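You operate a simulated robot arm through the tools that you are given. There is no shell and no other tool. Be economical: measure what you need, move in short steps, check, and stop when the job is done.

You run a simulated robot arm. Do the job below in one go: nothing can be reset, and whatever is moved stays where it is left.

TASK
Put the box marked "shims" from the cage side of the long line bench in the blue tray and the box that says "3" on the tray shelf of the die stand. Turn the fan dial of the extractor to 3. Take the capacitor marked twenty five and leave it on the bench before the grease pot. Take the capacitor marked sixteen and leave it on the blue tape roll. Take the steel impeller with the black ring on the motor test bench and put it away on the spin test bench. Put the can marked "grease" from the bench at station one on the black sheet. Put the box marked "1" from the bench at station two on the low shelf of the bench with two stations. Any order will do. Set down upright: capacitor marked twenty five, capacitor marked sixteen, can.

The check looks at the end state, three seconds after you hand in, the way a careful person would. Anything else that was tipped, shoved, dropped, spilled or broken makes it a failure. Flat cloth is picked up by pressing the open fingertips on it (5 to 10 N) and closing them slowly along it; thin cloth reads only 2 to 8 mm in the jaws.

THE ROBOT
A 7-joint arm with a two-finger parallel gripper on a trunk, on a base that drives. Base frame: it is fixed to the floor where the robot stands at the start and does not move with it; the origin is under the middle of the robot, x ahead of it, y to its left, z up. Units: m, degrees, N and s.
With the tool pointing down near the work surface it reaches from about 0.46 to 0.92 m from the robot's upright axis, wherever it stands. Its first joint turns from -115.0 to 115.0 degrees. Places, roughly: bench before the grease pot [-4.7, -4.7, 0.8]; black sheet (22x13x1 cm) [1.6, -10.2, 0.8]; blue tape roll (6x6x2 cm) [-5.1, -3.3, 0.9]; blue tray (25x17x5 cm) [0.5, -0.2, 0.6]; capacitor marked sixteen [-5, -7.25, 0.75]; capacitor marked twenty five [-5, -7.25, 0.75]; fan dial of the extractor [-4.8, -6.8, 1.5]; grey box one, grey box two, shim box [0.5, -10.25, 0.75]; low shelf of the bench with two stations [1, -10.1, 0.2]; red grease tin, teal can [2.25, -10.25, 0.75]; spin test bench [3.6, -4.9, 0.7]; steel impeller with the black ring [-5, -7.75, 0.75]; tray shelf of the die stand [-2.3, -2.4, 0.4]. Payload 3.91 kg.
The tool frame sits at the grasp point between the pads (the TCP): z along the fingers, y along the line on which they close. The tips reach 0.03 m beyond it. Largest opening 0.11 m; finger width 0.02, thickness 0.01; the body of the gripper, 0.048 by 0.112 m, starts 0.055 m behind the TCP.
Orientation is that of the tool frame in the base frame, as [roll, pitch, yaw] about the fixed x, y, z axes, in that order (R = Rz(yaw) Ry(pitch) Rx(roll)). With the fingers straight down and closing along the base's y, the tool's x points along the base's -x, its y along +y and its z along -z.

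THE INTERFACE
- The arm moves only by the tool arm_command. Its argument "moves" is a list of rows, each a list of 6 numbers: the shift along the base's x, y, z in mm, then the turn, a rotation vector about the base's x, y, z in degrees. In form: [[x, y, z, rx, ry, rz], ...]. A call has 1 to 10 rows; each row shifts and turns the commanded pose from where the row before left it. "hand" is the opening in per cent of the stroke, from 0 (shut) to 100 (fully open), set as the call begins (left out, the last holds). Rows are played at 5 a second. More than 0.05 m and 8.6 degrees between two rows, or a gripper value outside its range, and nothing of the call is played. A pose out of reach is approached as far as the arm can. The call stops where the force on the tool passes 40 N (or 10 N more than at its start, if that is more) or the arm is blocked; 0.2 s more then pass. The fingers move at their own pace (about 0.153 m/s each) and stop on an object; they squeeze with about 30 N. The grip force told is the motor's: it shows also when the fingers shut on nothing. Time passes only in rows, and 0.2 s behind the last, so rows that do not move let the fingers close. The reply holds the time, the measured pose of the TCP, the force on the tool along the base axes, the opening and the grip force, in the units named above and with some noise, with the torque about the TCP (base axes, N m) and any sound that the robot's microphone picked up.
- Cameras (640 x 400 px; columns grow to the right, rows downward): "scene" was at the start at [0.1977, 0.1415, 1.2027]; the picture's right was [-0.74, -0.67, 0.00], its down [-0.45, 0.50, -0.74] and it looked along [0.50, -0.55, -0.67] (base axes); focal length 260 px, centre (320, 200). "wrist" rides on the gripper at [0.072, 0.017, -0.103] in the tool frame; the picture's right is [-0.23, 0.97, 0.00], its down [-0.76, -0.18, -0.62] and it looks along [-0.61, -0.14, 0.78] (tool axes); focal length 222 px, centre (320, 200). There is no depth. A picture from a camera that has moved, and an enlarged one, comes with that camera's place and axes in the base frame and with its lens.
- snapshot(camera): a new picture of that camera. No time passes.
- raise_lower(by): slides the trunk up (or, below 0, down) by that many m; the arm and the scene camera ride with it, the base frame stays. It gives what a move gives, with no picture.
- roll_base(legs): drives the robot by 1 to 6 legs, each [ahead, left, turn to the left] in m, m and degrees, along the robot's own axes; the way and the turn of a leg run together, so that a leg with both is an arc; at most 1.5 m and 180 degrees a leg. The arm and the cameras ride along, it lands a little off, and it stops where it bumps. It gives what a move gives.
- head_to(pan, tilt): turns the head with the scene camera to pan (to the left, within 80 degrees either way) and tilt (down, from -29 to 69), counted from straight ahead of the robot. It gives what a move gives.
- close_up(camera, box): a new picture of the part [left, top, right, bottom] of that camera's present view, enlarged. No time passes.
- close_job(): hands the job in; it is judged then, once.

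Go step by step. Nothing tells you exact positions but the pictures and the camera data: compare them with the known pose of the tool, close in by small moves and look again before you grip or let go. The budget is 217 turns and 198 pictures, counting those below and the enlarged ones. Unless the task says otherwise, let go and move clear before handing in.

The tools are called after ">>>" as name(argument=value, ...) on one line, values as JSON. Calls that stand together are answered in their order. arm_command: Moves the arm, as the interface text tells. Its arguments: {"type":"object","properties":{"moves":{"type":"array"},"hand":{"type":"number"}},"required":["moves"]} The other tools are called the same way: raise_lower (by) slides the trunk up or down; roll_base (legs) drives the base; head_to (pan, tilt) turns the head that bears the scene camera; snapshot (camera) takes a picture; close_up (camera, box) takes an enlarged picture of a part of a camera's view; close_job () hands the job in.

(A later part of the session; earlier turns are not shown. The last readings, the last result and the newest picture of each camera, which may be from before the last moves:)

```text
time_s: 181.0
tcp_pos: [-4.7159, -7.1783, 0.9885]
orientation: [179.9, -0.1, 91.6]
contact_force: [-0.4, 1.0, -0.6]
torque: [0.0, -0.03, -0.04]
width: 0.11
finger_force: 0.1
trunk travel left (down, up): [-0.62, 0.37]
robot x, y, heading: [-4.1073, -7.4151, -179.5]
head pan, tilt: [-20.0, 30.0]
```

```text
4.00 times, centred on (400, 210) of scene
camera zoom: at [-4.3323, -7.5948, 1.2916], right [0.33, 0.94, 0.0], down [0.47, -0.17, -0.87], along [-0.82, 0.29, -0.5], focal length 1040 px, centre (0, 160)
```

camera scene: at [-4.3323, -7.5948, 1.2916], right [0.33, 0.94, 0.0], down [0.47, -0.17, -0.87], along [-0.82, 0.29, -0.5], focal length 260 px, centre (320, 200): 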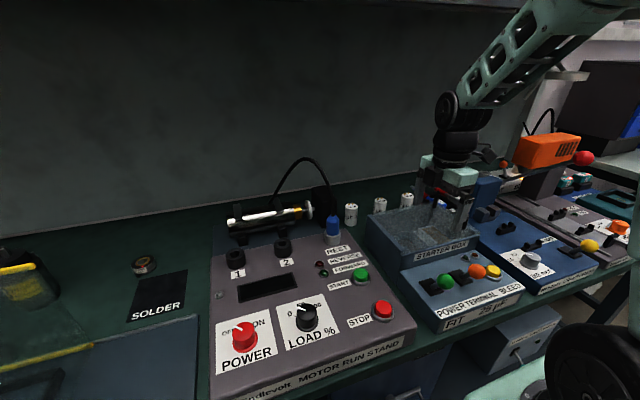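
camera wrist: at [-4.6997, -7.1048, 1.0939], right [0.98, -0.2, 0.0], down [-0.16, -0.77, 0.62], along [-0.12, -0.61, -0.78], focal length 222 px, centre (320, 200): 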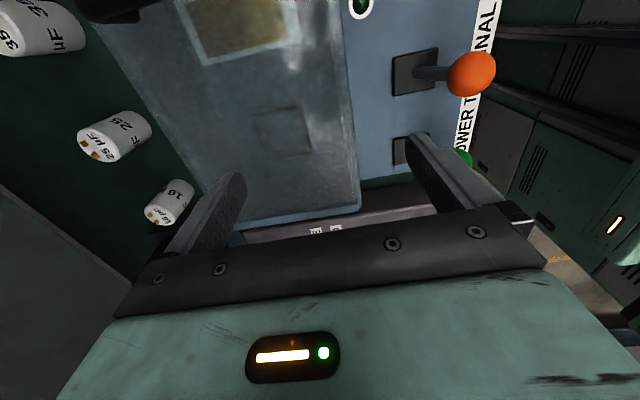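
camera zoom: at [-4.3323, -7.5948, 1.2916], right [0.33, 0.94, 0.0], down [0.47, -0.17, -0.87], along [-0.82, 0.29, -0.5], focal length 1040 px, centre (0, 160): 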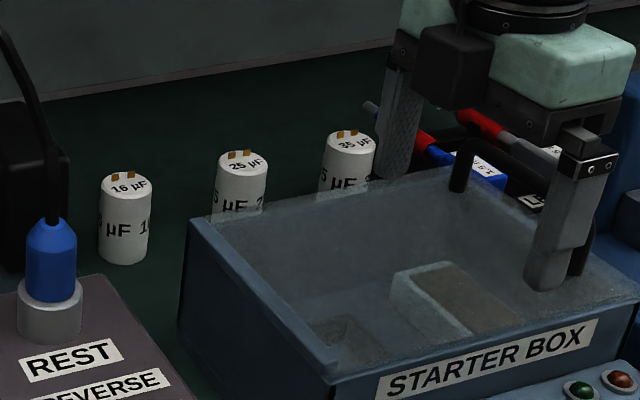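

Left to right the capacitors are 16, 25, 35. The 25 stands near (-4.975, -7.158) with its top at z 0.855. I'll turn the gripper to close along y and approach it.

>>> arm_command(moves=[[0, 0, 0, 0, 0, -8.5], [0, 0, 0, 0, 0, -8.5], [0, 0, 0, 0, 0, -8.5], [0, 0, 0, 0, 0, -8.5], [0, 0, 0, 0, 0, -8.5], [0, 0, 0, 0, 0, -8.5], [0, 0, 0, 0, 0, -8.5], [0, 0, 0, 0, 0, -8.5], [0, 0, 0, 0, 0, -8.5], [0, 0, 0, 0, 0, -8.5]], hand=70)

>>> arm_command(moves=[[-40, 5, 0, 0, 0, -6.5], [-40, 5, 0, 0, 0, 0], [-40, 5, -10, 0, 0, 0], [-40, 5, -10, 0, 0, 0]])

>>> snapshot(camera="wrist")

>>> snapshot(camera="scene")

```text
time_s: 183.2
tcp_pos: [-4.7149, -7.1776, 0.9889]
orientation: [180.0, 0.1, 6.2]
contact_force: [0.7, 0.1, 0.6]
torque: [-0.02, -0.02, -0.01]
width: 0.0767
finger_force: 0.0
trunk travel left (down, up): [-0.62, 0.37]
robot x, y, heading: [-4.1041, -7.4153, -179.4]
head pan, tilt: [-20.0, 30.0]
```

```text
time_s: 184.2
tcp_pos: [-4.8727, -7.1576, 0.9677]
orientation: [179.9, 0.0, -0.1]
contact_force: [0.2, -0.1, 0.2]
torque: [-0.02, 0.01, 0.01]
width: 0.077
finger_force: 0.1
trunk travel left (down, up): [-0.62, 0.37]
robot x, y, heading: [-4.1075, -7.4157, -179.4]
head pan, tilt: [-20.0, 30.0]
```

```text
127 pictures are left
camera wrist: at [-4.8017, -7.1736, 1.0736], right [-0.23, -0.97, 0.0], down [-0.76, 0.18, 0.62], along [-0.61, 0.14, -0.78], focal length 222 px, centre (320, 200)
```

wrist: 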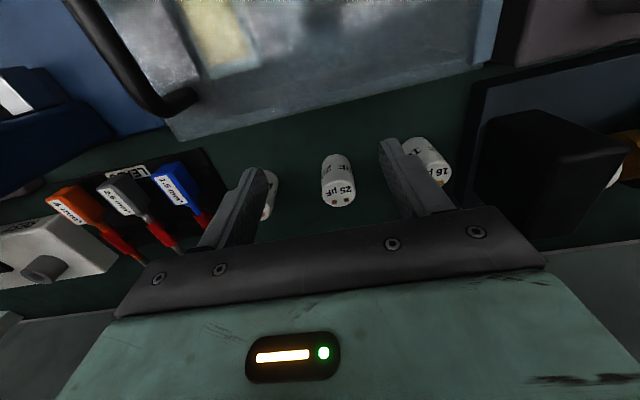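

```text
126 pictures are left
camera scene: at [-4.3318, -7.5948, 1.2917], right [0.33, 0.94, 0.0], down [0.47, -0.17, -0.87], along [-0.82, 0.29, -0.5], focal length 260 px, centre (320, 200)
```

scene: 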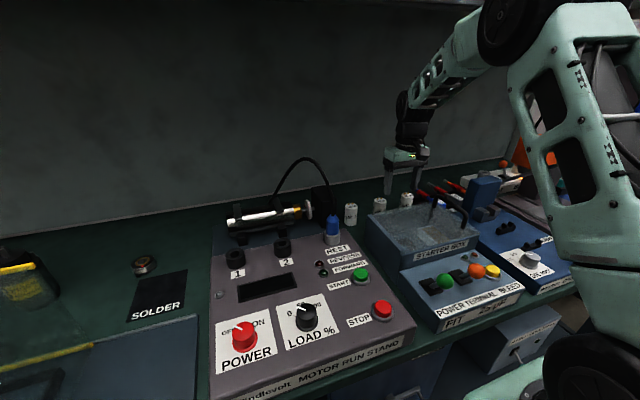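

>>> arm_command(moves=[[-45, 0, 0, 0, 0, 0], [-45, -2, 0, 0, 0, 0], [-8, 0, -30, 0, 0, 0], [0, 0, -30, 0, 0, 0]])

>>> snapshot(camera="wrist")

>>> close_up(camera="scene", box=[320, 60, 560, 260])

```text
time_s: 185.2
tcp_pos: [-4.9724, -7.1618, 0.9093]
orientation: [180.0, 0.1, 0.0]
contact_force: [0.4, 0.1, 0.6]
torque: [-0.03, 0.01, 0.0]
width: 0.0769
finger_force: 0.1
trunk travel left (down, up): [-0.62, 0.37]
robot x, y, heading: [-4.1047, -7.4179, -179.3]
head pan, tilt: [-20.0, 30.0]
```

```text
125 pictures are left
camera wrist: at [-4.8996, -7.1768, 1.0143], right [-0.23, -0.97, 0.0], down [-0.76, 0.18, 0.62], along [-0.61, 0.14, -0.78], focal length 222 px, centre (320, 200)
```

wrist: 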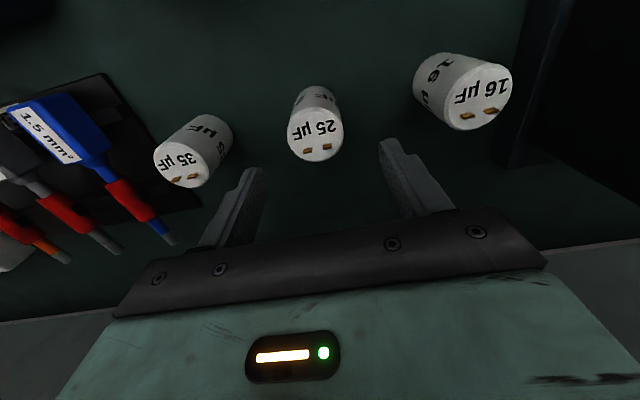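

```text
2.00 times, centred on (440, 160) of scene
camera zoom: at [-4.332, -7.5948, 1.2917], right [0.33, 0.94, 0.0], down [0.47, -0.17, -0.87], along [-0.82, 0.29, -0.5], focal length 520 px, centre (80, 280)
```

zoom: 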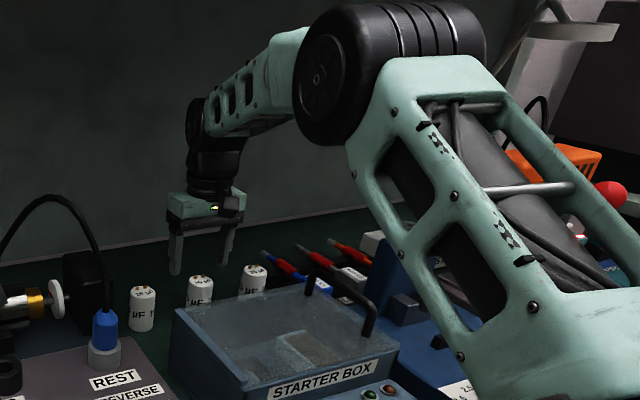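

The 25 is well centred between the fingers. I'll descend and grip.

>>> arm_command(moves=[[0, 1, -40, 0, 0, 0], [0, 0, -37, 0, 0, 0]])

>>> snapshot(camera="wrist")

>>> arm_command(moves=[[0, 0, 0, 0, 0, 0], [0, 0, 0, 0, 0, 0], [0, 0, 0, 0, 0, 0]], hand=0)

>>> arm_command(moves=[[0, 0, 30, 0, 0, 0], [0, 0, 40, 0, 0, 0]])

>>> snapshot(camera="wrist")

```text
time_s: 185.8
tcp_pos: [-4.9726, -7.1591, 0.8325]
orientation: [180.0, 0.0, -0.1]
contact_force: [0.1, -0.4, -0.1]
torque: [0.03, 0.04, 0.01]
width: 0.0769
finger_force: 0.0
trunk travel left (down, up): [-0.62, 0.37]
robot x, y, heading: [-4.1059, -7.4177, -179.7]
head pan, tilt: [-20.0, 30.0]
```

```text
123 pictures are left
camera wrist: at [-4.9004, -7.1763, 0.9375], right [-0.23, -0.97, 0.0], down [-0.76, 0.18, 0.62], along [-0.61, 0.14, -0.78], focal length 222 px, centre (320, 200)
```

wrist: 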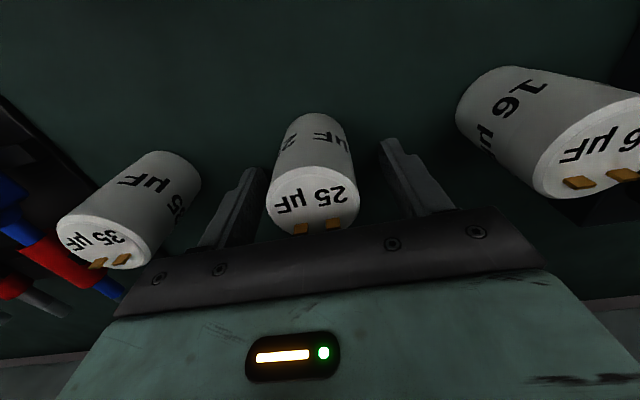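

```text
time_s: 186.6
tcp_pos: [-4.9739, -7.1593, 0.8319]
orientation: [179.9, 0.0, 0.0]
contact_force: [-0.4, -0.3, 0.0]
torque: [0.01, -0.01, 0.01]
width: 0.0378
finger_force: 29.5
trunk travel left (down, up): [-0.62, 0.37]
robot x, y, heading: [-4.1055, -7.4146, -179.4]
head pan, tilt: [-20.0, 30.0]
```

```text
time_s: 187.2
tcp_pos: [-4.9733, -7.1583, 0.9021]
orientation: [179.9, 0.0, 0.0]
contact_force: [0.1, -0.3, -2.3]
torque: [0.02, 0.0, 0.01]
width: 0.0377
finger_force: 29.7
trunk travel left (down, up): [-0.62, 0.37]
robot x, y, heading: [-4.1068, -7.4214, -179.5]
head pan, tilt: [-20.0, 30.0]
```

```text
122 pictures are left
camera wrist: at [-4.9002, -7.1753, 1.007], right [-0.23, -0.97, 0.0], down [-0.76, 0.18, 0.62], along [-0.61, 0.14, -0.78], focal length 222 px, centre (320, 200)
```

wrist: 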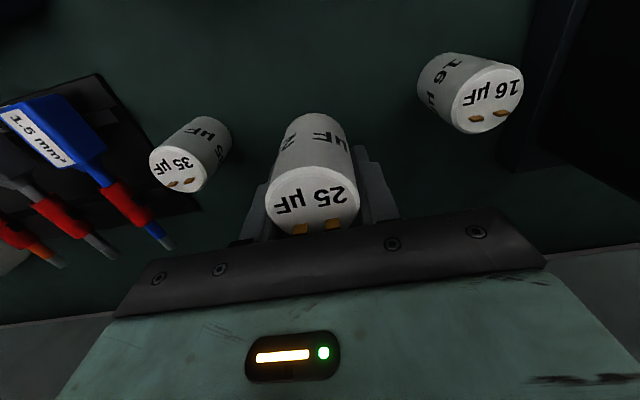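

The 25 is held. I'll lift over the starter box, back out and drive to the grease pot.

>>> arm_command(moves=[[0, 0, 40, 0, 0, 0], [45, 0, 20, 0, 0, 0], [45, 0, 0, 0, 0, 0], [45, 0, 0, 0, 0, 0], [45, 0, 0, 0, 0, 0], [45, 0, 0, 0, 0, 0]])

>>> roll_base(legs=[[-0.28, 0, -0.6], [0, -1.5, 0], [0, -1.1, 0]])

>>> head_to(pan=0, tilt=35)

>>> snapshot(camera="scene")

```text
time_s: 188.6
tcp_pos: [-4.7494, -7.16, 0.962]
orientation: [179.9, 0.0, 0.0]
contact_force: [0.0, 0.5, -0.8]
torque: [0.02, -0.02, -0.02]
width: 0.0382
finger_force: 29.7
trunk travel left (down, up): [-0.62, 0.37]
robot x, y, heading: [-4.1089, -7.4223, -179.3]
head pan, tilt: [-20.0, 30.0]
```

```text
time_s: 203.0
tcp_pos: [-4.4949, -4.5266, 0.9609]
orientation: [179.8, 0.0, -0.2]
contact_force: [0.5, -0.3, -1.7]
torque: [0.01, 0.0, 0.01]
width: 0.0374
finger_force: 29.9
trunk travel left (down, up): [-0.62, 0.37]
robot x, y, heading: [-3.8562, -4.7865, -179.8]
head pan, tilt: [-20.0, 30.0]
```

```text
time_s: 203.8
tcp_pos: [-4.4947, -4.527, 0.9612]
orientation: [179.9, -0.1, -0.3]
contact_force: [0.2, -0.6, -1.4]
torque: [-0.02, 0.0, 0.01]
width: 0.0376
finger_force: 30.3
trunk travel left (down, up): [-0.62, 0.37]
robot x, y, heading: [-3.8551, -4.7847, -179.6]
head pan, tilt: [0.0, 35.0]
```

```text
121 pictures are left
camera scene: at [-4.0826, -4.9938, 1.2838], right [0.0, 1.0, 0.0], down [0.57, 0.0, -0.82], along [-0.82, 0.0, -0.57], focal length 260 px, centre (320, 200)
```

scene: 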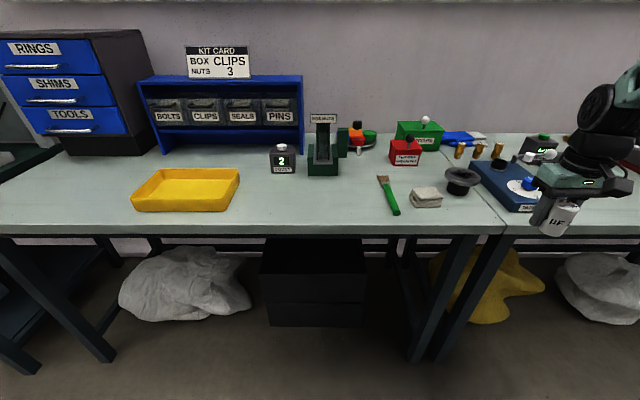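

>>> close_up(camera="scene", box=[350, 110, 510, 240])

>>> snapshot(camera="wrist")

```text
3.08 times, centred on (430, 175) of scene
camera zoom: at [-4.0826, -4.9938, 1.2838], right [0.0, 1.0, 0.0], down [0.57, 0.0, -0.82], along [-0.82, 0.0, -0.57], focal length 800 px, centre (-18, 277)
```

zoom: 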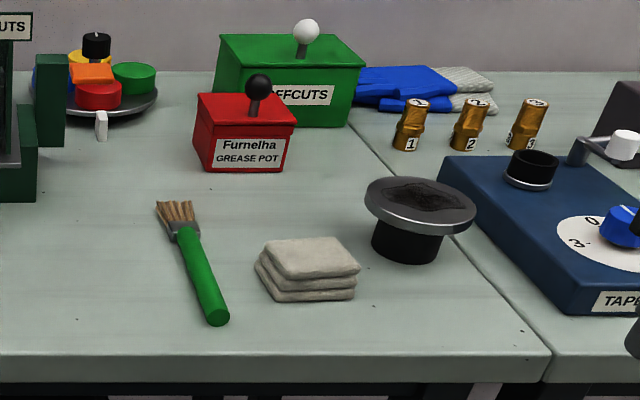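

```text
119 pictures are left
camera wrist: at [-4.4232, -4.5435, 1.0661], right [-0.23, -0.97, 0.0], down [-0.76, 0.18, 0.62], along [-0.61, 0.14, -0.78], focal length 222 px, centre (320, 200)
```

wrist: 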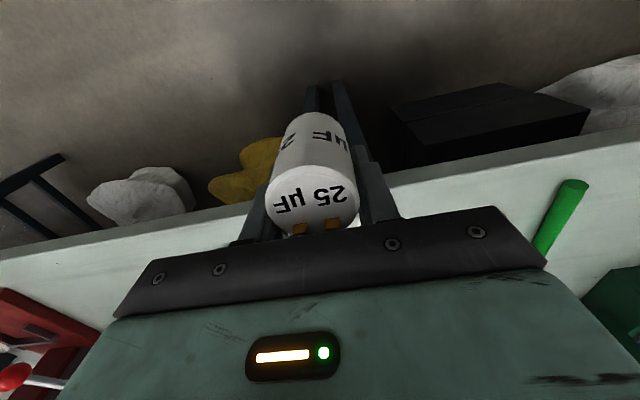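

Bench top is about z 0.81 with its edge at x -4.64; the free strip before the pot and cloth is around (-4.683, -4.69). I'll move over it.

>>> arm_command(moves=[[-35, -32, 0, 0, 0, 0], [-35, -32, 0, 0, 0, 0], [-35, -32, 0, 0, 0, 0], [-35, -32, 0, 0, 0, 0], [-35, -32, 0, 0, 0, 0], [-13, -3, -25, 0, 0, 0], [0, 0, -30, 0, 0, 0]])

>>> snapshot(camera="wrist")

>>> close_up(camera="scene", box=[350, 110, 510, 240])

```text
time_s: 205.5
tcp_pos: [-4.6848, -4.6903, 0.9152]
orientation: [179.9, 0.7, -0.3]
contact_force: [3.1, -0.2, 17.3]
torque: [0.02, -0.41, -0.01]
width: 0.0374
finger_force: 30.1
trunk travel left (down, up): [-0.62, 0.37]
robot x, y, heading: [-3.8531, -4.7866, -179.9]
head pan, tilt: [0.0, 35.0]
stopped in row 7: the force on the tool passed its limit (the readings are from after the stop); the commanded pose is now the measured one
```

```text
118 pictures are left
camera wrist: at [-4.6115, -4.7067, 1.0188], right [-0.23, -0.97, 0.0], down [-0.75, 0.18, 0.63], along [-0.62, 0.14, -0.77], focal length 222 px, centre (320, 200)
```

wrist: 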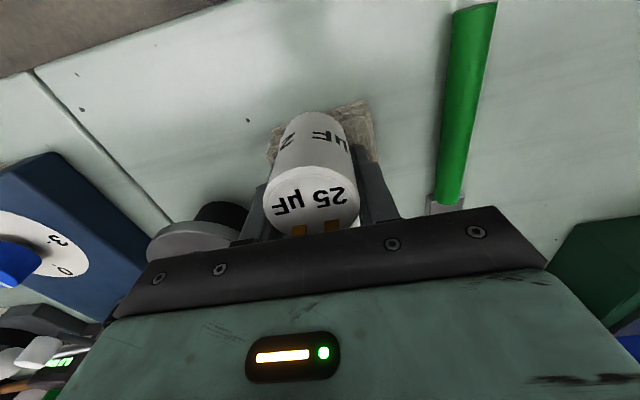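

```text
3.08 times, centred on (430, 175) of scene
camera zoom: at [-4.0816, -4.994, 1.284], right [0.0, 1.0, 0.0], down [0.57, 0.0, -0.82], along [-0.82, 0.0, -0.57], focal length 800 px, centre (-18, 277)
```

zoom: 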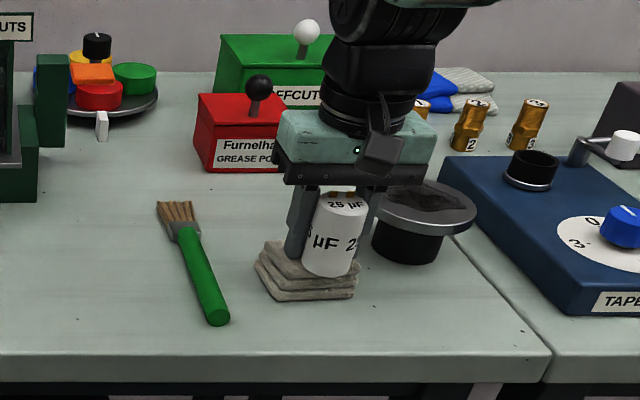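

The cap touched the cloth pile: the bench is higher (about 0.83), so the cloth lies nearer than I computed. I'll lift and check.

>>> arm_command(moves=[[0, 0, 30, 0, -0.7, 0], [40, -5, 0, 0, 0, 0]])

>>> close_up(camera="scene", box=[350, 110, 510, 240])

>>> snapshot(camera="wrist")

```text
time_s: 206.1
tcp_pos: [-4.6441, -4.6949, 0.94]
orientation: [179.9, -0.3, -0.3]
contact_force: [-0.3, 0.0, -0.7]
torque: [-0.04, 0.01, -0.01]
width: 0.0376
finger_force: 30.2
trunk travel left (down, up): [-0.62, 0.37]
robot x, y, heading: [-3.8518, -4.7886, -180.0]
head pan, tilt: [0.0, 35.0]
```

```text
3.08 times, centred on (430, 175) of scene
camera zoom: at [-4.0829, -4.9938, 1.2836], right [0.0, 1.0, 0.0], down [0.57, 0.0, -0.82], along [-0.82, 0.0, -0.57], focal length 800 px, centre (-18, 277)
```

zoom: 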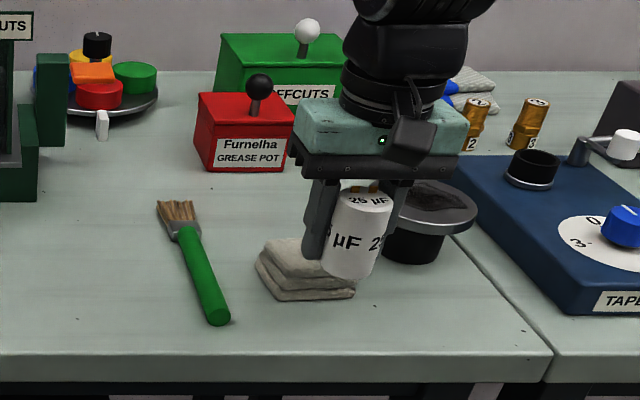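

```text
115 pictures are left
camera wrist: at [-4.5718, -4.7116, 1.0465], right [-0.23, -0.97, 0.0], down [-0.76, 0.18, 0.62], along [-0.6, 0.14, -0.78], focal length 222 px, centre (320, 200)
```

wrist: 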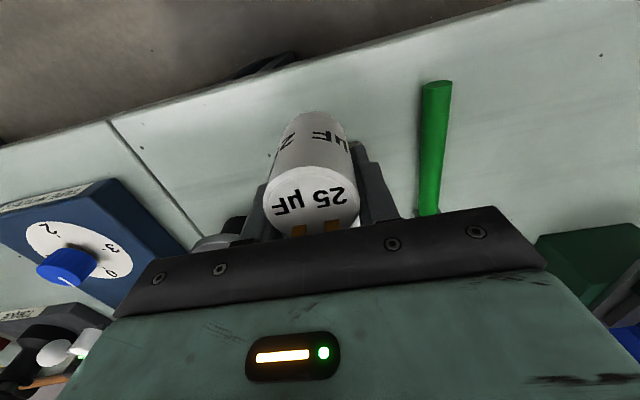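

Cloth is undisturbed. The spot under the cap now, (-4.644, -4.695), is free bench between cloth and edge, so I'll lower in small steps.

>>> arm_command(moves=[[0, 0, -25, 0, 0.3, 0], [0, 0, -10, 0, 0, 0], [0, 0, -6, 0, 0, 0], [0, 0, -4, 0, 0, 0]])

>>> close_up(camera="scene", box=[350, 110, 510, 240])

```text
time_s: 207.1
tcp_pos: [-4.6455, -4.6941, 0.8969]
orientation: [179.8, 0.2, -0.3]
contact_force: [-0.5, -0.2, -1.4]
torque: [0.03, 0.04, 0.01]
width: 0.0373
finger_force: 30.6
trunk travel left (down, up): [-0.62, 0.37]
robot x, y, heading: [-3.8531, -4.7823, -179.9]
head pan, tilt: [0.0, 35.0]
```

```text
3.08 times, centred on (430, 175) of scene
camera zoom: at [-4.0824, -4.9939, 1.2838], right [0.0, 1.0, 0.0], down [0.57, 0.0, -0.82], along [-0.82, 0.0, -0.57], focal length 800 px, centre (-18, 277)
```

zoom: 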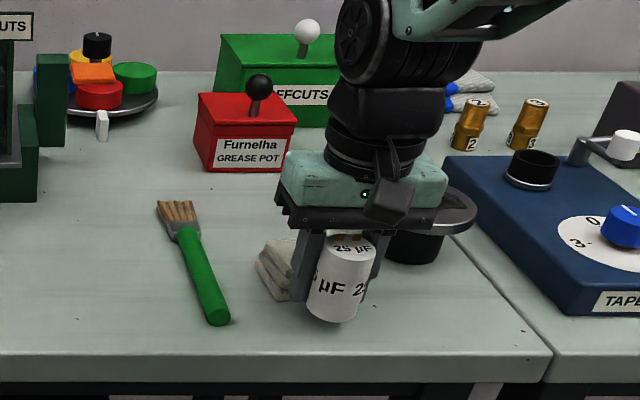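

>>> arm_command(moves=[[0, 0, -4, 0, 0, 0], [0, 0, -4, 0, 0, 0]])

>>> arm_command(moves=[[0, 0, -4, 0, 0, 0]])

>>> arm_command(moves=[[0, 0, -4, 0, 0, 0]])

>>> close_up(camera="scene", box=[350, 110, 510, 240])

```text
time_s: 207.7
tcp_pos: [-4.6444, -4.6947, 0.889]
orientation: [179.8, 0.2, -0.3]
contact_force: [-0.3, 0.6, -0.8]
torque: [0.01, 0.0, 0.01]
width: 0.0373
finger_force: 30.0
trunk travel left (down, up): [-0.62, 0.37]
robot x, y, heading: [-3.8551, -4.7844, -179.8]
head pan, tilt: [0.0, 35.0]
```

```text
time_s: 208.1
tcp_pos: [-4.6448, -4.6947, 0.8844]
orientation: [179.9, 0.2, -0.3]
contact_force: [-0.6, 0.1, -0.6]
torque: [-0.02, 0.04, 0.02]
width: 0.0375
finger_force: 30.1
trunk travel left (down, up): [-0.62, 0.37]
robot x, y, heading: [-3.8515, -4.7861, -179.8]
head pan, tilt: [0.0, 35.0]
```

```text
time_s: 208.5
tcp_pos: [-4.6439, -4.6955, 0.8806]
orientation: [179.9, 0.1, -0.4]
contact_force: [0.1, -0.4, 0.0]
torque: [0.0, -0.01, 0.01]
width: 0.0373
finger_force: 29.8
trunk travel left (down, up): [-0.62, 0.37]
robot x, y, heading: [-3.853, -4.7841, -179.5]
head pan, tilt: [0.0, 35.0]
```

```text
3.08 times, centred on (430, 175) of scene
camera zoom: at [-4.0825, -4.9939, 1.2838], right [0.0, 1.0, 0.0], down [0.57, 0.0, -0.82], along [-0.82, 0.0, -0.57], focal length 800 px, centre (-18, 277)
```

zoom: 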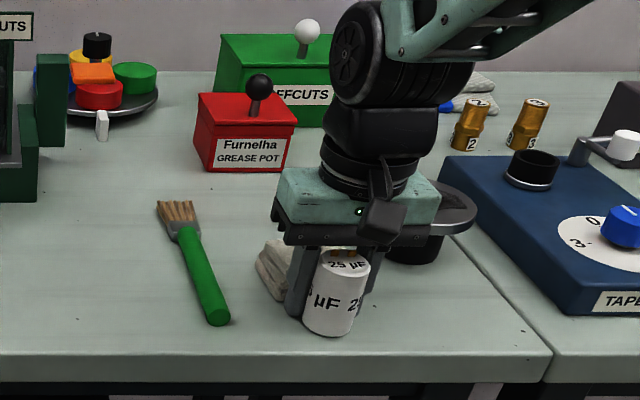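

>>> arm_command(moves=[[0, 0, -4, 0, 0, 0]])

>>> arm_command(moves=[[0, 0, -4, 0, 0, 0]])

>>> arm_command(moves=[[0, 0, -4, 0, 0, 0]])

>>> close_up(camera="scene", box=[350, 110, 510, 240])

```text
time_s: 208.9
tcp_pos: [-4.6442, -4.6939, 0.8814]
orientation: [179.9, 0.4, -0.3]
contact_force: [2.6, 0.3, 16.3]
torque: [0.17, -0.54, -0.05]
width: 0.037
finger_force: 29.8
trunk travel left (down, up): [-0.62, 0.37]
robot x, y, heading: [-3.8497, -4.7867, -180.1]
head pan, tilt: [0.0, 35.0]
```

```text
time_s: 209.4
tcp_pos: [-4.646, -4.6946, 0.8803]
orientation: [179.9, 0.8, -0.3]
contact_force: [4.7, -0.3, 20.7]
torque: [0.13, -0.66, -0.02]
width: 0.0371
finger_force: 30.2
trunk travel left (down, up): [-0.62, 0.37]
robot x, y, heading: [-3.8526, -4.7861, -179.8]
head pan, tilt: [0.0, 35.0]
stopped in row 1: the force on the tool passed its limit (the readings are from after the stop); the commanded pose is now the measured one
```

```text
time_s: 209.8
tcp_pos: [-4.6484, -4.6948, 0.8807]
orientation: [-180.0, 1.0, -0.3]
contact_force: [4.6, -0.1, 18.7]
torque: [0.16, -0.56, -0.02]
width: 0.0371
finger_force: 29.8
trunk travel left (down, up): [-0.62, 0.37]
robot x, y, heading: [-3.8549, -4.7881, -179.7]
head pan, tilt: [0.0, 35.0]
stopped in row 1: the force on the tool passed its limit (the readings are from after the stop); the commanded pose is now the measured one
```

```text
3.08 times, centred on (430, 175) of scene
camera zoom: at [-4.0815, -4.9939, 1.2837], right [0.0, 1.0, 0.0], down [0.57, 0.0, -0.82], along [-0.82, 0.0, -0.57], focal length 800 px, centre (-18, 277)
```

zoom: 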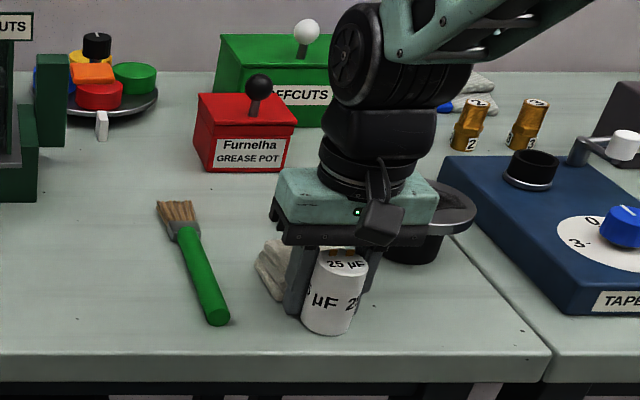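

It has landed. I'll relieve the pressing, straighten and release.

>>> arm_command(moves=[[0, 0, 2, 0, -0.9, 0]])

>>> arm_command(moves=[[0, 0, 0, 0, 0, 0], [0, 0, 0, 0, 0, 0]], hand=55)

>>> arm_command(moves=[[0, 0, 30, 0, 0, 0], [0, 0, 40, 0, 0, 0], [0, 0, 40, 0, 0, 0]])

>>> close_up(camera="scene", box=[350, 110, 510, 240])

```text
time_s: 210.2
tcp_pos: [-4.647, -4.697, 0.8795]
orientation: [179.9, -0.2, -0.4]
contact_force: [-3.0, -0.5, 5.8]
torque: [0.09, 0.14, 0.08]
width: 0.0373
finger_force: 29.8
trunk travel left (down, up): [-0.62, 0.37]
robot x, y, heading: [-3.8493, -4.7844, -179.7]
head pan, tilt: [0.0, 35.0]
```

```text
time_s: 210.8
tcp_pos: [-4.6472, -4.6942, 0.879]
orientation: [180.0, -0.2, -0.5]
contact_force: [0.0, -0.2, 3.1]
torque: [0.08, -0.01, -0.02]
width: 0.0602
finger_force: 0.0
trunk travel left (down, up): [-0.62, 0.37]
robot x, y, heading: [-3.8519, -4.7858, -179.8]
head pan, tilt: [0.0, 35.0]
```

```text
time_s: 211.6
tcp_pos: [-4.6476, -4.6926, 0.9894]
orientation: [179.9, -0.2, -0.3]
contact_force: [0.2, -1.0, -0.4]
torque: [0.03, -0.01, 0.02]
width: 0.0607
finger_force: 0.2
trunk travel left (down, up): [-0.62, 0.37]
robot x, y, heading: [-3.8537, -4.7858, -179.9]
head pan, tilt: [0.0, 35.0]
```

```text
3.08 times, centred on (430, 175) of scene
camera zoom: at [-4.0826, -4.9938, 1.2837], right [0.0, 1.0, 0.0], down [0.57, 0.0, -0.82], along [-0.82, 0.0, -0.57], focal length 800 px, centre (-18, 277)
```

zoom: 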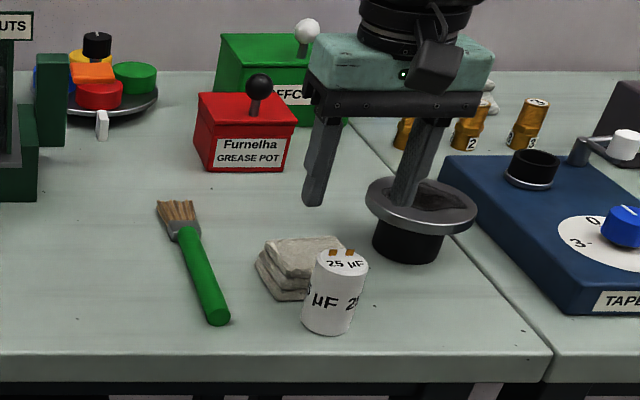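

The 25 stands upright before the grease pot. Next I'll return for the fan dial and capacitor 16.

>>> arm_command(moves=[[45, 0, 0, 0, 0, 0], [45, 0, 0, 0, 0, 0], [45, 0, 0, 0, 0, 0], [35, 0, 0, 0, 0, 0]])

>>> roll_base(legs=[[0, 1.5, 0], [0, 0.77, 0]])

>>> raise_lower(by=0.3)

>>> head_to(pan=-25, tilt=0)

>>> snapshot(camera="scene")

```text
time_s: 212.6
tcp_pos: [-4.4749, -4.6936, 0.9914]
orientation: [-180.0, -0.2, -0.4]
contact_force: [-0.6, 0.6, -0.3]
torque: [-0.03, -0.02, -0.01]
width: 0.0604
finger_force: 0.0
trunk travel left (down, up): [-0.62, 0.37]
robot x, y, heading: [-3.8493, -4.7852, -180.0]
head pan, tilt: [0.0, 35.0]
```

```text
time_s: 223.7
tcp_pos: [-4.4606, -6.9591, 0.9914]
orientation: [-180.0, -0.2, -0.1]
contact_force: [0.6, 0.0, 0.6]
torque: [-0.03, 0.0, 0.0]
width: 0.0605
finger_force: 0.0
trunk travel left (down, up): [-0.62, 0.37]
robot x, y, heading: [-3.84, -7.0455, -179.6]
head pan, tilt: [0.0, 35.0]
```

```text
time_s: 226.7
tcp_pos: [-4.4613, -6.9578, 1.2915]
orientation: [180.0, -0.1, -0.2]
contact_force: [0.1, -0.7, 0.5]
torque: [-0.01, 0.0, 0.01]
width: 0.0607
finger_force: 0.1
trunk travel left (down, up): [-0.92, 0.07]
robot x, y, heading: [-3.8382, -7.0472, -179.5]
head pan, tilt: [0.0, 35.0]
```

```text
time_s: 227.7
tcp_pos: [-4.4608, -6.9579, 1.2916]
orientation: [179.9, -0.2, -0.1]
contact_force: [0.5, -0.3, -0.3]
torque: [0.01, -0.03, -0.02]
width: 0.0605
finger_force: 0.0
trunk travel left (down, up): [-0.92, 0.07]
robot x, y, heading: [-3.8379, -7.0497, -179.5]
head pan, tilt: [-25.0, 0.0]
```

```text
110 pictures are left
camera scene: at [-4.0599, -7.2182, 1.6399], right [0.41, 0.91, 0.0], down [0.0, 0.0, -1.0], along [-0.91, 0.41, 0.0], focal length 260 px, centre (320, 200)
```

scene: 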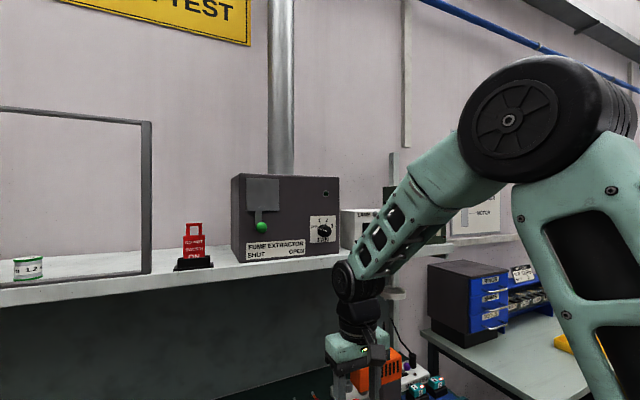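

>>> close_up(camera="scene", box=[220, 160, 380, 270])

>>> close_up(camera="scene", box=[300, 205, 350, 250])

```text
3.64 times, centred on (300, 215) of scene
camera zoom: at [-4.0599, -7.2182, 1.6399], right [0.41, 0.91, 0.0], down [0.0, 0.0, -1.0], along [-0.91, 0.41, 0.0], focal length 946 px, centre (393, 146)
```

zoom: 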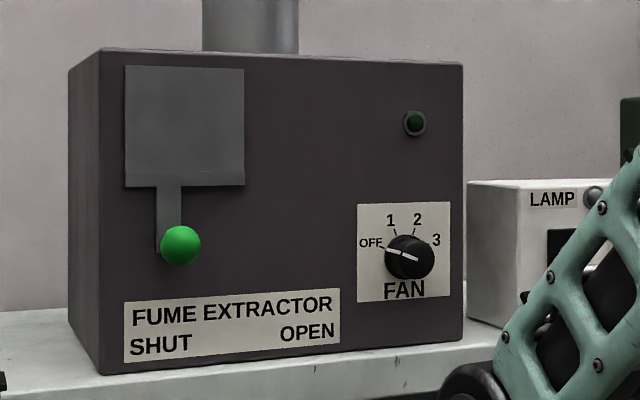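

```text
8.89 times, centred on (325, 228) of scene
camera zoom: at [-4.0599, -7.2182, 1.6399], right [0.41, 0.91, 0.0], down [0.0, 0.0, -1.0], along [-0.91, 0.41, 0.0], focal length 2311 px, centre (276, -44)
```

zoom: 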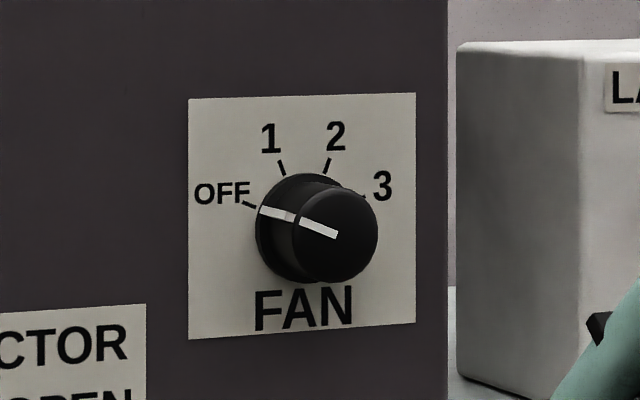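

The knob is round, at about (-4.84, -6.852, 1.535), pointing at OFF. It needs about 140° clockwise, so I'll tilt the tool forward and bring it before the dial.

>>> arm_command(moves=[[-15, 10, 24, 0, 8.5, 0], [-15, 10, 24, 0, 8.5, 0], [-15, 10, 24, 0, 8.5, 0], [-15, 10, 24, 0, 8.5, 0], [-15, 11, 24, 0, 8.5, 0], [-15, 11, 24, 0, 8.5, 0], [-15, 11, 24, 0, 8.5, 0], [-15, 11, 24, 0, 8.5, 0], [-20, 11, 24, 0, 8.5, 0], [-20, 11, 27, 0, 8.5, 0]], hand=65)

>>> arm_command(moves=[[-20, 0, 0, 0, 5, 0], [-20, 0, 0, 0, 0, 0]])

>>> snapshot(camera="scene")

>>> snapshot(camera="wrist")

```text
time_s: 229.9
tcp_pos: [-4.6131, -6.8633, 1.5222]
orientation: [178.9, 80.6, -0.1]
contact_force: [0.0, -0.3, 0.0]
torque: [0.02, 0.0, -0.02]
width: 0.0716
finger_force: 0.1
out of reach, approached as far as the arm can: row 7
trunk travel left (down, up): [-0.92, 0.07]
robot x, y, heading: [-3.8357, -7.049, -179.7]
head pan, tilt: [-25.0, 0.0]
```

```text
time_s: 230.5
tcp_pos: [-4.6534, -6.8616, 1.523]
orientation: [177.4, 85.5, -1.5]
contact_force: [-0.3, 0.2, -0.6]
torque: [-0.01, 0.02, 0.01]
width: 0.0716
finger_force: 0.0
trunk travel left (down, up): [-0.92, 0.07]
robot x, y, heading: [-3.8394, -7.0441, -179.3]
head pan, tilt: [-25.0, 0.0]
```

```text
107 pictures are left
camera scene: at [-4.0596, -7.2182, 1.64], right [0.42, 0.91, 0.0], down [0.0, 0.0, -1.0], along [-0.91, 0.42, 0.0], focal length 260 px, centre (320, 200)
```

scene: 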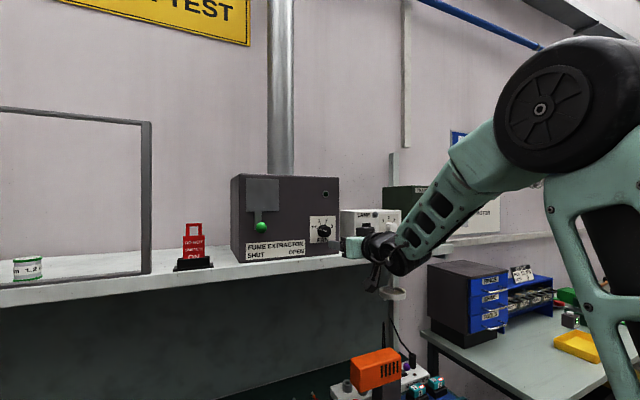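

```text
106 pictures are left
camera wrist: at [-4.545, -6.8761, 1.4613], right [0.0, -0.97, 0.23], down [0.56, 0.19, 0.81], along [-0.83, 0.13, 0.55], focal length 222 px, centre (320, 200)
```

wrist: 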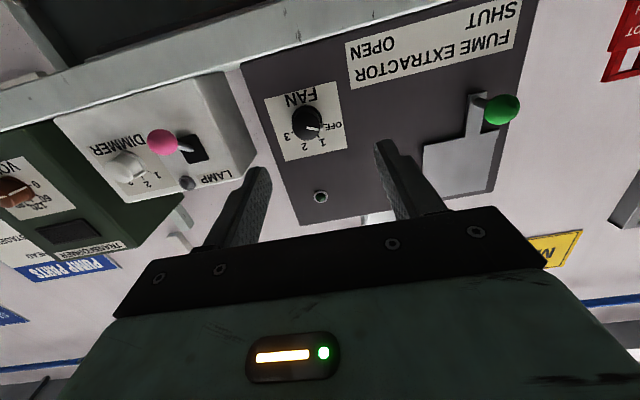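

Knob confirmed at (-4.83, -6.845, 1.534). I'll level the tool, pre-turn it 68° anticlockwise, then approach.

>>> arm_command(moves=[[0, 8, 6, 0, 4.5, 0], [0, 8, 6, 8.5, 0, 0], [0, 0, 0, 8.5, 0, 0], [0, 0, 0, 8.5, 0, 0], [0, 0, 0, 8.5, 0, 0], [0, 0, 0, 8.5, 0, 0], [0, 0, 0, 8.5, 0, 0], [0, 0, 0, 8.5, 0, 0], [0, 0, 0, 8.5, 0, 0]])

>>> snapshot(camera="wrist")

>>> snapshot(camera="scene")

```text
time_s: 232.5
tcp_pos: [-4.653, -6.8434, 1.5364]
orientation: [-90.9, 22.0, 90.1]
contact_force: [0.3, 0.6, 0.3]
torque: [-0.02, -0.01, 0.02]
width: 0.0714
finger_force: 0.0
trunk travel left (down, up): [-0.92, 0.07]
robot x, y, heading: [-3.8401, -7.0489, -179.6]
head pan, tilt: [-25.0, 0.0]
```

```text
105 pictures are left
camera wrist: at [-4.55, -6.7821, 1.4959], right [0.02, -0.57, -0.82], down [0.62, -0.64, 0.46], along [-0.78, -0.52, 0.35], focal length 222 px, centre (320, 200)
```

wrist: 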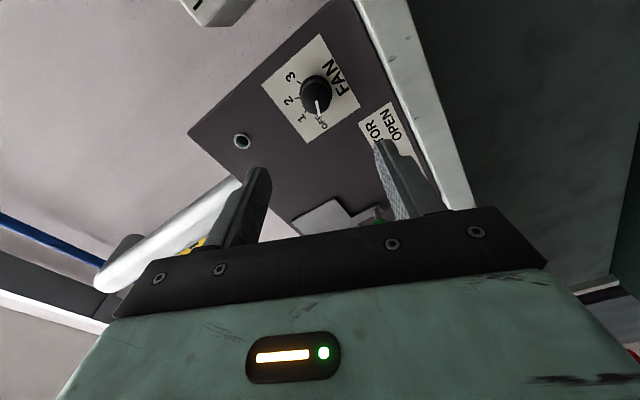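

```text
104 pictures are left
camera scene: at [-4.0595, -7.218, 1.64], right [0.42, 0.91, 0.0], down [0.0, 0.0, -1.0], along [-0.91, 0.42, 0.0], focal length 260 px, centre (320, 200)
```

scene: 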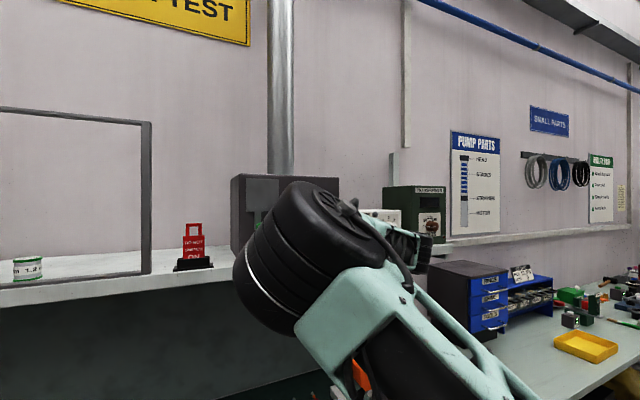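

>>> arm_command(moves=[[-40, 3, 0, 0, 0, 0], [-40, 0, 0, 0, 0, 0], [-35, 0, 0, 0, 0, 0]])

>>> snapshot(camera="wrist")

>>> snapshot(camera="scene")

```text
time_s: 233.3
tcp_pos: [-4.7668, -6.8405, 1.536]
orientation: [-90.9, 22.1, 90.1]
contact_force: [-0.1, -0.6, 0.4]
torque: [-0.01, -0.02, -0.01]
width: 0.0714
finger_force: 0.1
trunk travel left (down, up): [-0.92, 0.07]
robot x, y, heading: [-3.8388, -7.0512, -179.4]
head pan, tilt: [-25.0, 0.0]
```

```text
103 pictures are left
camera wrist: at [-4.664, -6.7788, 1.4952], right [0.02, -0.58, -0.82], down [0.62, -0.63, 0.46], along [-0.78, -0.52, 0.35], focal length 222 px, centre (320, 200)
```

wrist: 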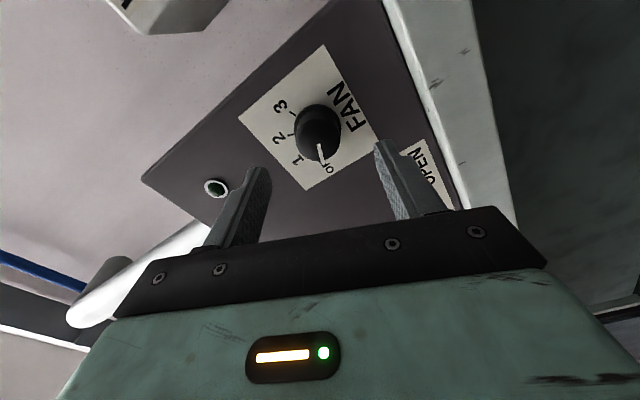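

```text
102 pictures are left
camera scene: at [-4.0595, -7.2183, 1.6399], right [0.42, 0.91, 0.0], down [0.0, 0.0, -1.0], along [-0.91, 0.42, 0.0], focal length 260 px, centre (320, 200)
```

scene: 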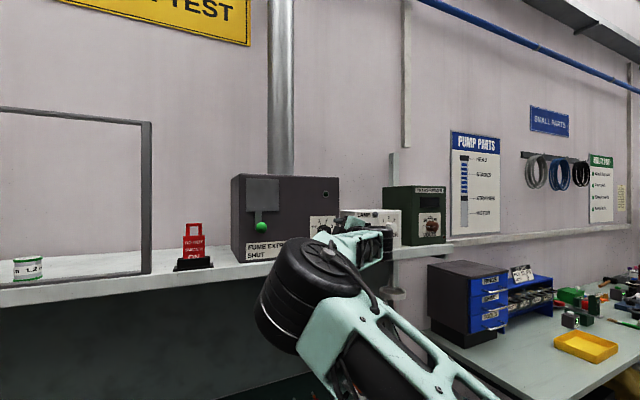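

>>> arm_command(moves=[[-30, -1, 1, 0, 0, 0], [-25, 0, 0, 0, 0, 0]])

>>> snapshot(camera="wrist")

```text
time_s: 233.9
tcp_pos: [-4.8231, -6.8425, 1.536]
orientation: [-90.9, 22.1, 90.1]
contact_force: [-0.2, -0.6, -0.3]
torque: [0.0, -0.02, -0.01]
width: 0.0718
finger_force: 0.0
trunk travel left (down, up): [-0.92, 0.07]
robot x, y, heading: [-3.8365, -7.0504, -179.5]
head pan, tilt: [-25.0, 0.0]
```

```text
101 pictures are left
camera wrist: at [-4.7198, -6.7811, 1.4965], right [0.02, -0.58, -0.82], down [0.62, -0.63, 0.46], along [-0.78, -0.51, 0.35], focal length 222 px, centre (320, 200)
```

wrist: 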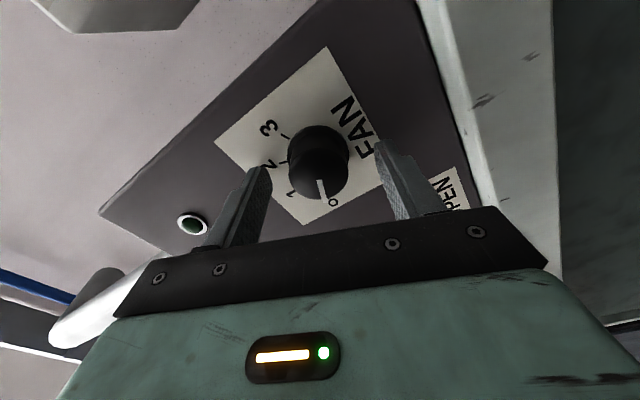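

>>> arm_command(moves=[[-10, 0, 0, 0, 0, 0], [-10, 0, 0, 0, 0, 0]])

>>> snapshot(camera="wrist")

```text
time_s: 234.4
tcp_pos: [-4.8291, -6.8426, 1.5395]
orientation: [-90.9, 22.2, 90.0]
contact_force: [42.4, -9.7, -7.4]
torque: [0.27, 1.31, -0.29]
width: 0.0661
finger_force: 0.1
trunk travel left (down, up): [-0.92, 0.07]
robot x, y, heading: [-3.8407, -7.0492, -179.3]
head pan, tilt: [-25.0, 0.0]
stopped in row 2: the force on the tool passed its limit (the readings are from after the stop); the commanded pose is now the measured one
```

```text
100 pictures are left
camera wrist: at [-4.7258, -6.7806, 1.4987], right [0.01, -0.58, -0.82], down [0.62, -0.64, 0.46], along [-0.78, -0.51, 0.35], focal length 222 px, centre (320, 200)
```

wrist: 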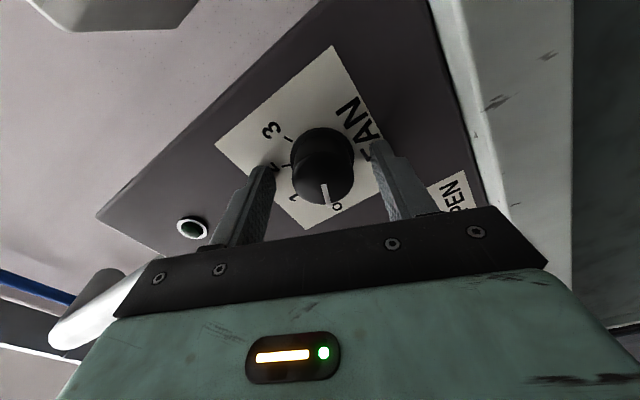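

The tips touch the panel face (x -4.86), so they surround the knob. I'll back off a few mm and grip it.

>>> arm_command(moves=[[5, 0, -3, 0, 0, 0], [0, 0, 0, 0, 0, 0]])

>>> arm_command(moves=[[0, 0, 0, 0, 0, 0], [0, 0, 0, 0, 0, 0], [0, 0, 0, 0, 0, 0]], hand=0)

>>> snapshot(camera="wrist")

```text
time_s: 235.0
tcp_pos: [-4.8296, -6.8421, 1.5343]
orientation: [-91.0, 22.2, 89.9]
contact_force: [4.1, -3.0, 1.3]
torque: [0.18, 0.21, 0.07]
width: 0.072
finger_force: 0.5
trunk travel left (down, up): [-0.92, 0.07]
robot x, y, heading: [-3.8369, -7.05, -179.3]
head pan, tilt: [-25.0, 0.0]
```

```text
time_s: 235.8
tcp_pos: [-4.8301, -6.8394, 1.5345]
orientation: [-90.6, 22.2, 89.8]
contact_force: [-16.8, 7.6, 19.4]
torque: [-0.01, 0.97, -1.35]
width: 0.036
finger_force: 45.3
trunk travel left (down, up): [-0.92, 0.07]
robot x, y, heading: [-3.8315, -7.0473, -179.7]
head pan, tilt: [-25.0, 0.0]
```

```text
99 pictures are left
camera wrist: at [-4.7253, -6.7781, 1.4946], right [0.01, -0.58, -0.82], down [0.62, -0.64, 0.46], along [-0.79, -0.51, 0.35], focal length 222 px, centre (320, 200)
```

wrist: 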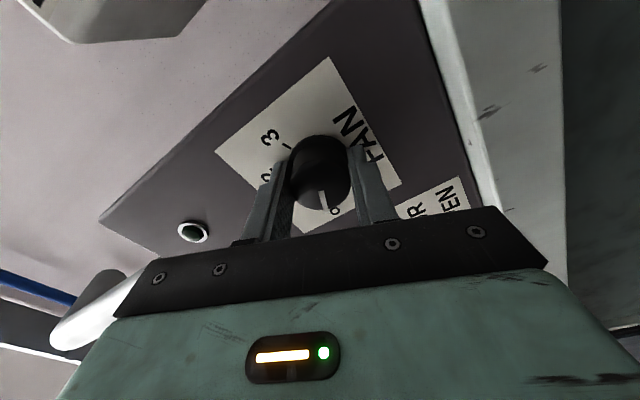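

Gripped. I'll ease the side load and begin to turn clockwise.

>>> arm_command(moves=[[-1, 1, 3, 0, 0, 0], [0, 0, 0, 0, 0, 0]])

>>> arm_command(moves=[[0, 0, 0, -8, 0, 0], [0, 0, 0, -8, 0, 0], [0, 0, 0, -8, 0, 0]])

>>> snapshot(camera="wrist")

```text
time_s: 236.4
tcp_pos: [-4.8289, -6.8396, 1.535]
orientation: [-91.0, 22.2, 89.7]
contact_force: [8.2, 6.5, 0.9]
torque: [0.01, 1.33, -0.23]
width: 0.0363
finger_force: 44.9
trunk travel left (down, up): [-0.92, 0.07]
robot x, y, heading: [-3.8353, -7.0468, -179.7]
head pan, tilt: [-25.0, 0.0]
```

```text
time_s: 237.2
tcp_pos: [-4.8297, -6.8397, 1.5342]
orientation: [-91.3, 46.3, 89.6]
contact_force: [26.0, 3.4, -17.7]
torque: [0.03, 0.98, -0.24]
width: 0.0358
finger_force: 45.1
trunk travel left (down, up): [-0.92, 0.07]
robot x, y, heading: [-3.8398, -7.0489, -179.5]
head pan, tilt: [-25.0, 0.0]
```

```text
98 pictures are left
camera wrist: at [-4.7252, -6.8002, 1.4737], right [0.02, -0.86, -0.51], down [0.62, -0.39, 0.68], along [-0.79, -0.32, 0.53], focal length 222 px, centre (320, 200)
```

wrist: 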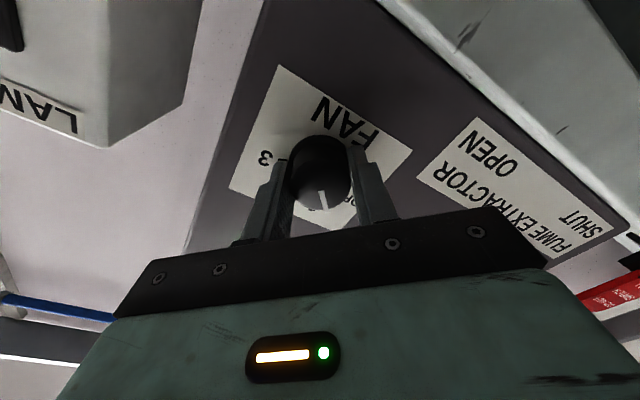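

The knob turns with the gripper. I'll ease and continue.

>>> arm_command(moves=[[2, -1, -2, -8, 0, 0], [0, 0, 0, -8, 0, 0], [0, 0, 0, -8, 0, 0], [0, 0, 0, -8, 0, 0]])

>>> snapshot(camera="scene")

```text
time_s: 238.2
tcp_pos: [-4.8281, -6.8396, 1.5341]
orientation: [-91.2, 78.3, 89.6]
contact_force: [-6.3, 10.6, 0.5]
torque: [0.03, -0.6, -1.45]
width: 0.0364
finger_force: 45.1
trunk travel left (down, up): [-0.92, 0.07]
robot x, y, heading: [-3.8349, -7.0442, -179.2]
head pan, tilt: [-25.0, 0.0]
```

```text
97 pictures are left
camera scene: at [-4.0602, -7.2172, 1.6401], right [0.42, 0.91, 0.0], down [0.0, 0.0, -1.0], along [-0.91, 0.42, 0.0], focal length 260 px, centre (320, 200)
```

scene: 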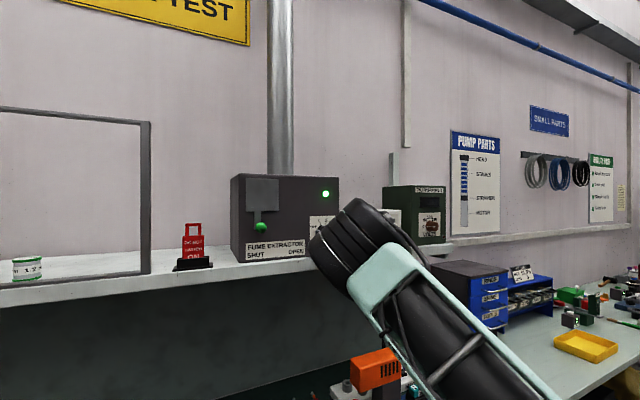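

>>> arm_command(moves=[[0, 1, 0, -8, 0, 0], [0, 0, 0, -8, 0, 0], [0, 0, 0, -8, 0, 0], [0, 0, 0, -8, 0, 0], [0, 0, 0, -8, 0, 0]])

>>> snapshot(camera="wrist")

```text
time_s: 239.4
tcp_pos: [-4.8286, -6.8396, 1.5343]
orientation: [89.1, 61.6, -89.9]
contact_force: [-16.0, 8.6, 8.3]
torque: [-0.01, 0.12, -1.15]
width: 0.036
finger_force: 45.0
trunk travel left (down, up): [-0.92, 0.07]
robot x, y, heading: [-3.8363, -7.046, -179.3]
head pan, tilt: [-25.0, 0.0]
```

```text
96 pictures are left
camera wrist: at [-4.7254, -6.8874, 1.4795], right [0.02, -0.75, 0.66], down [0.62, 0.53, 0.58], along [-0.78, 0.4, 0.47], focal length 222 px, centre (320, 200)
```

wrist: 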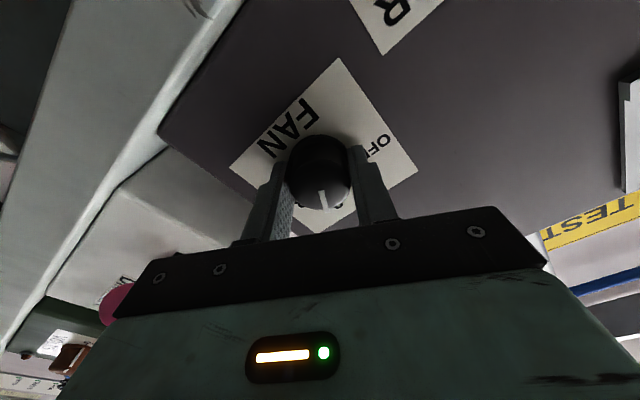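

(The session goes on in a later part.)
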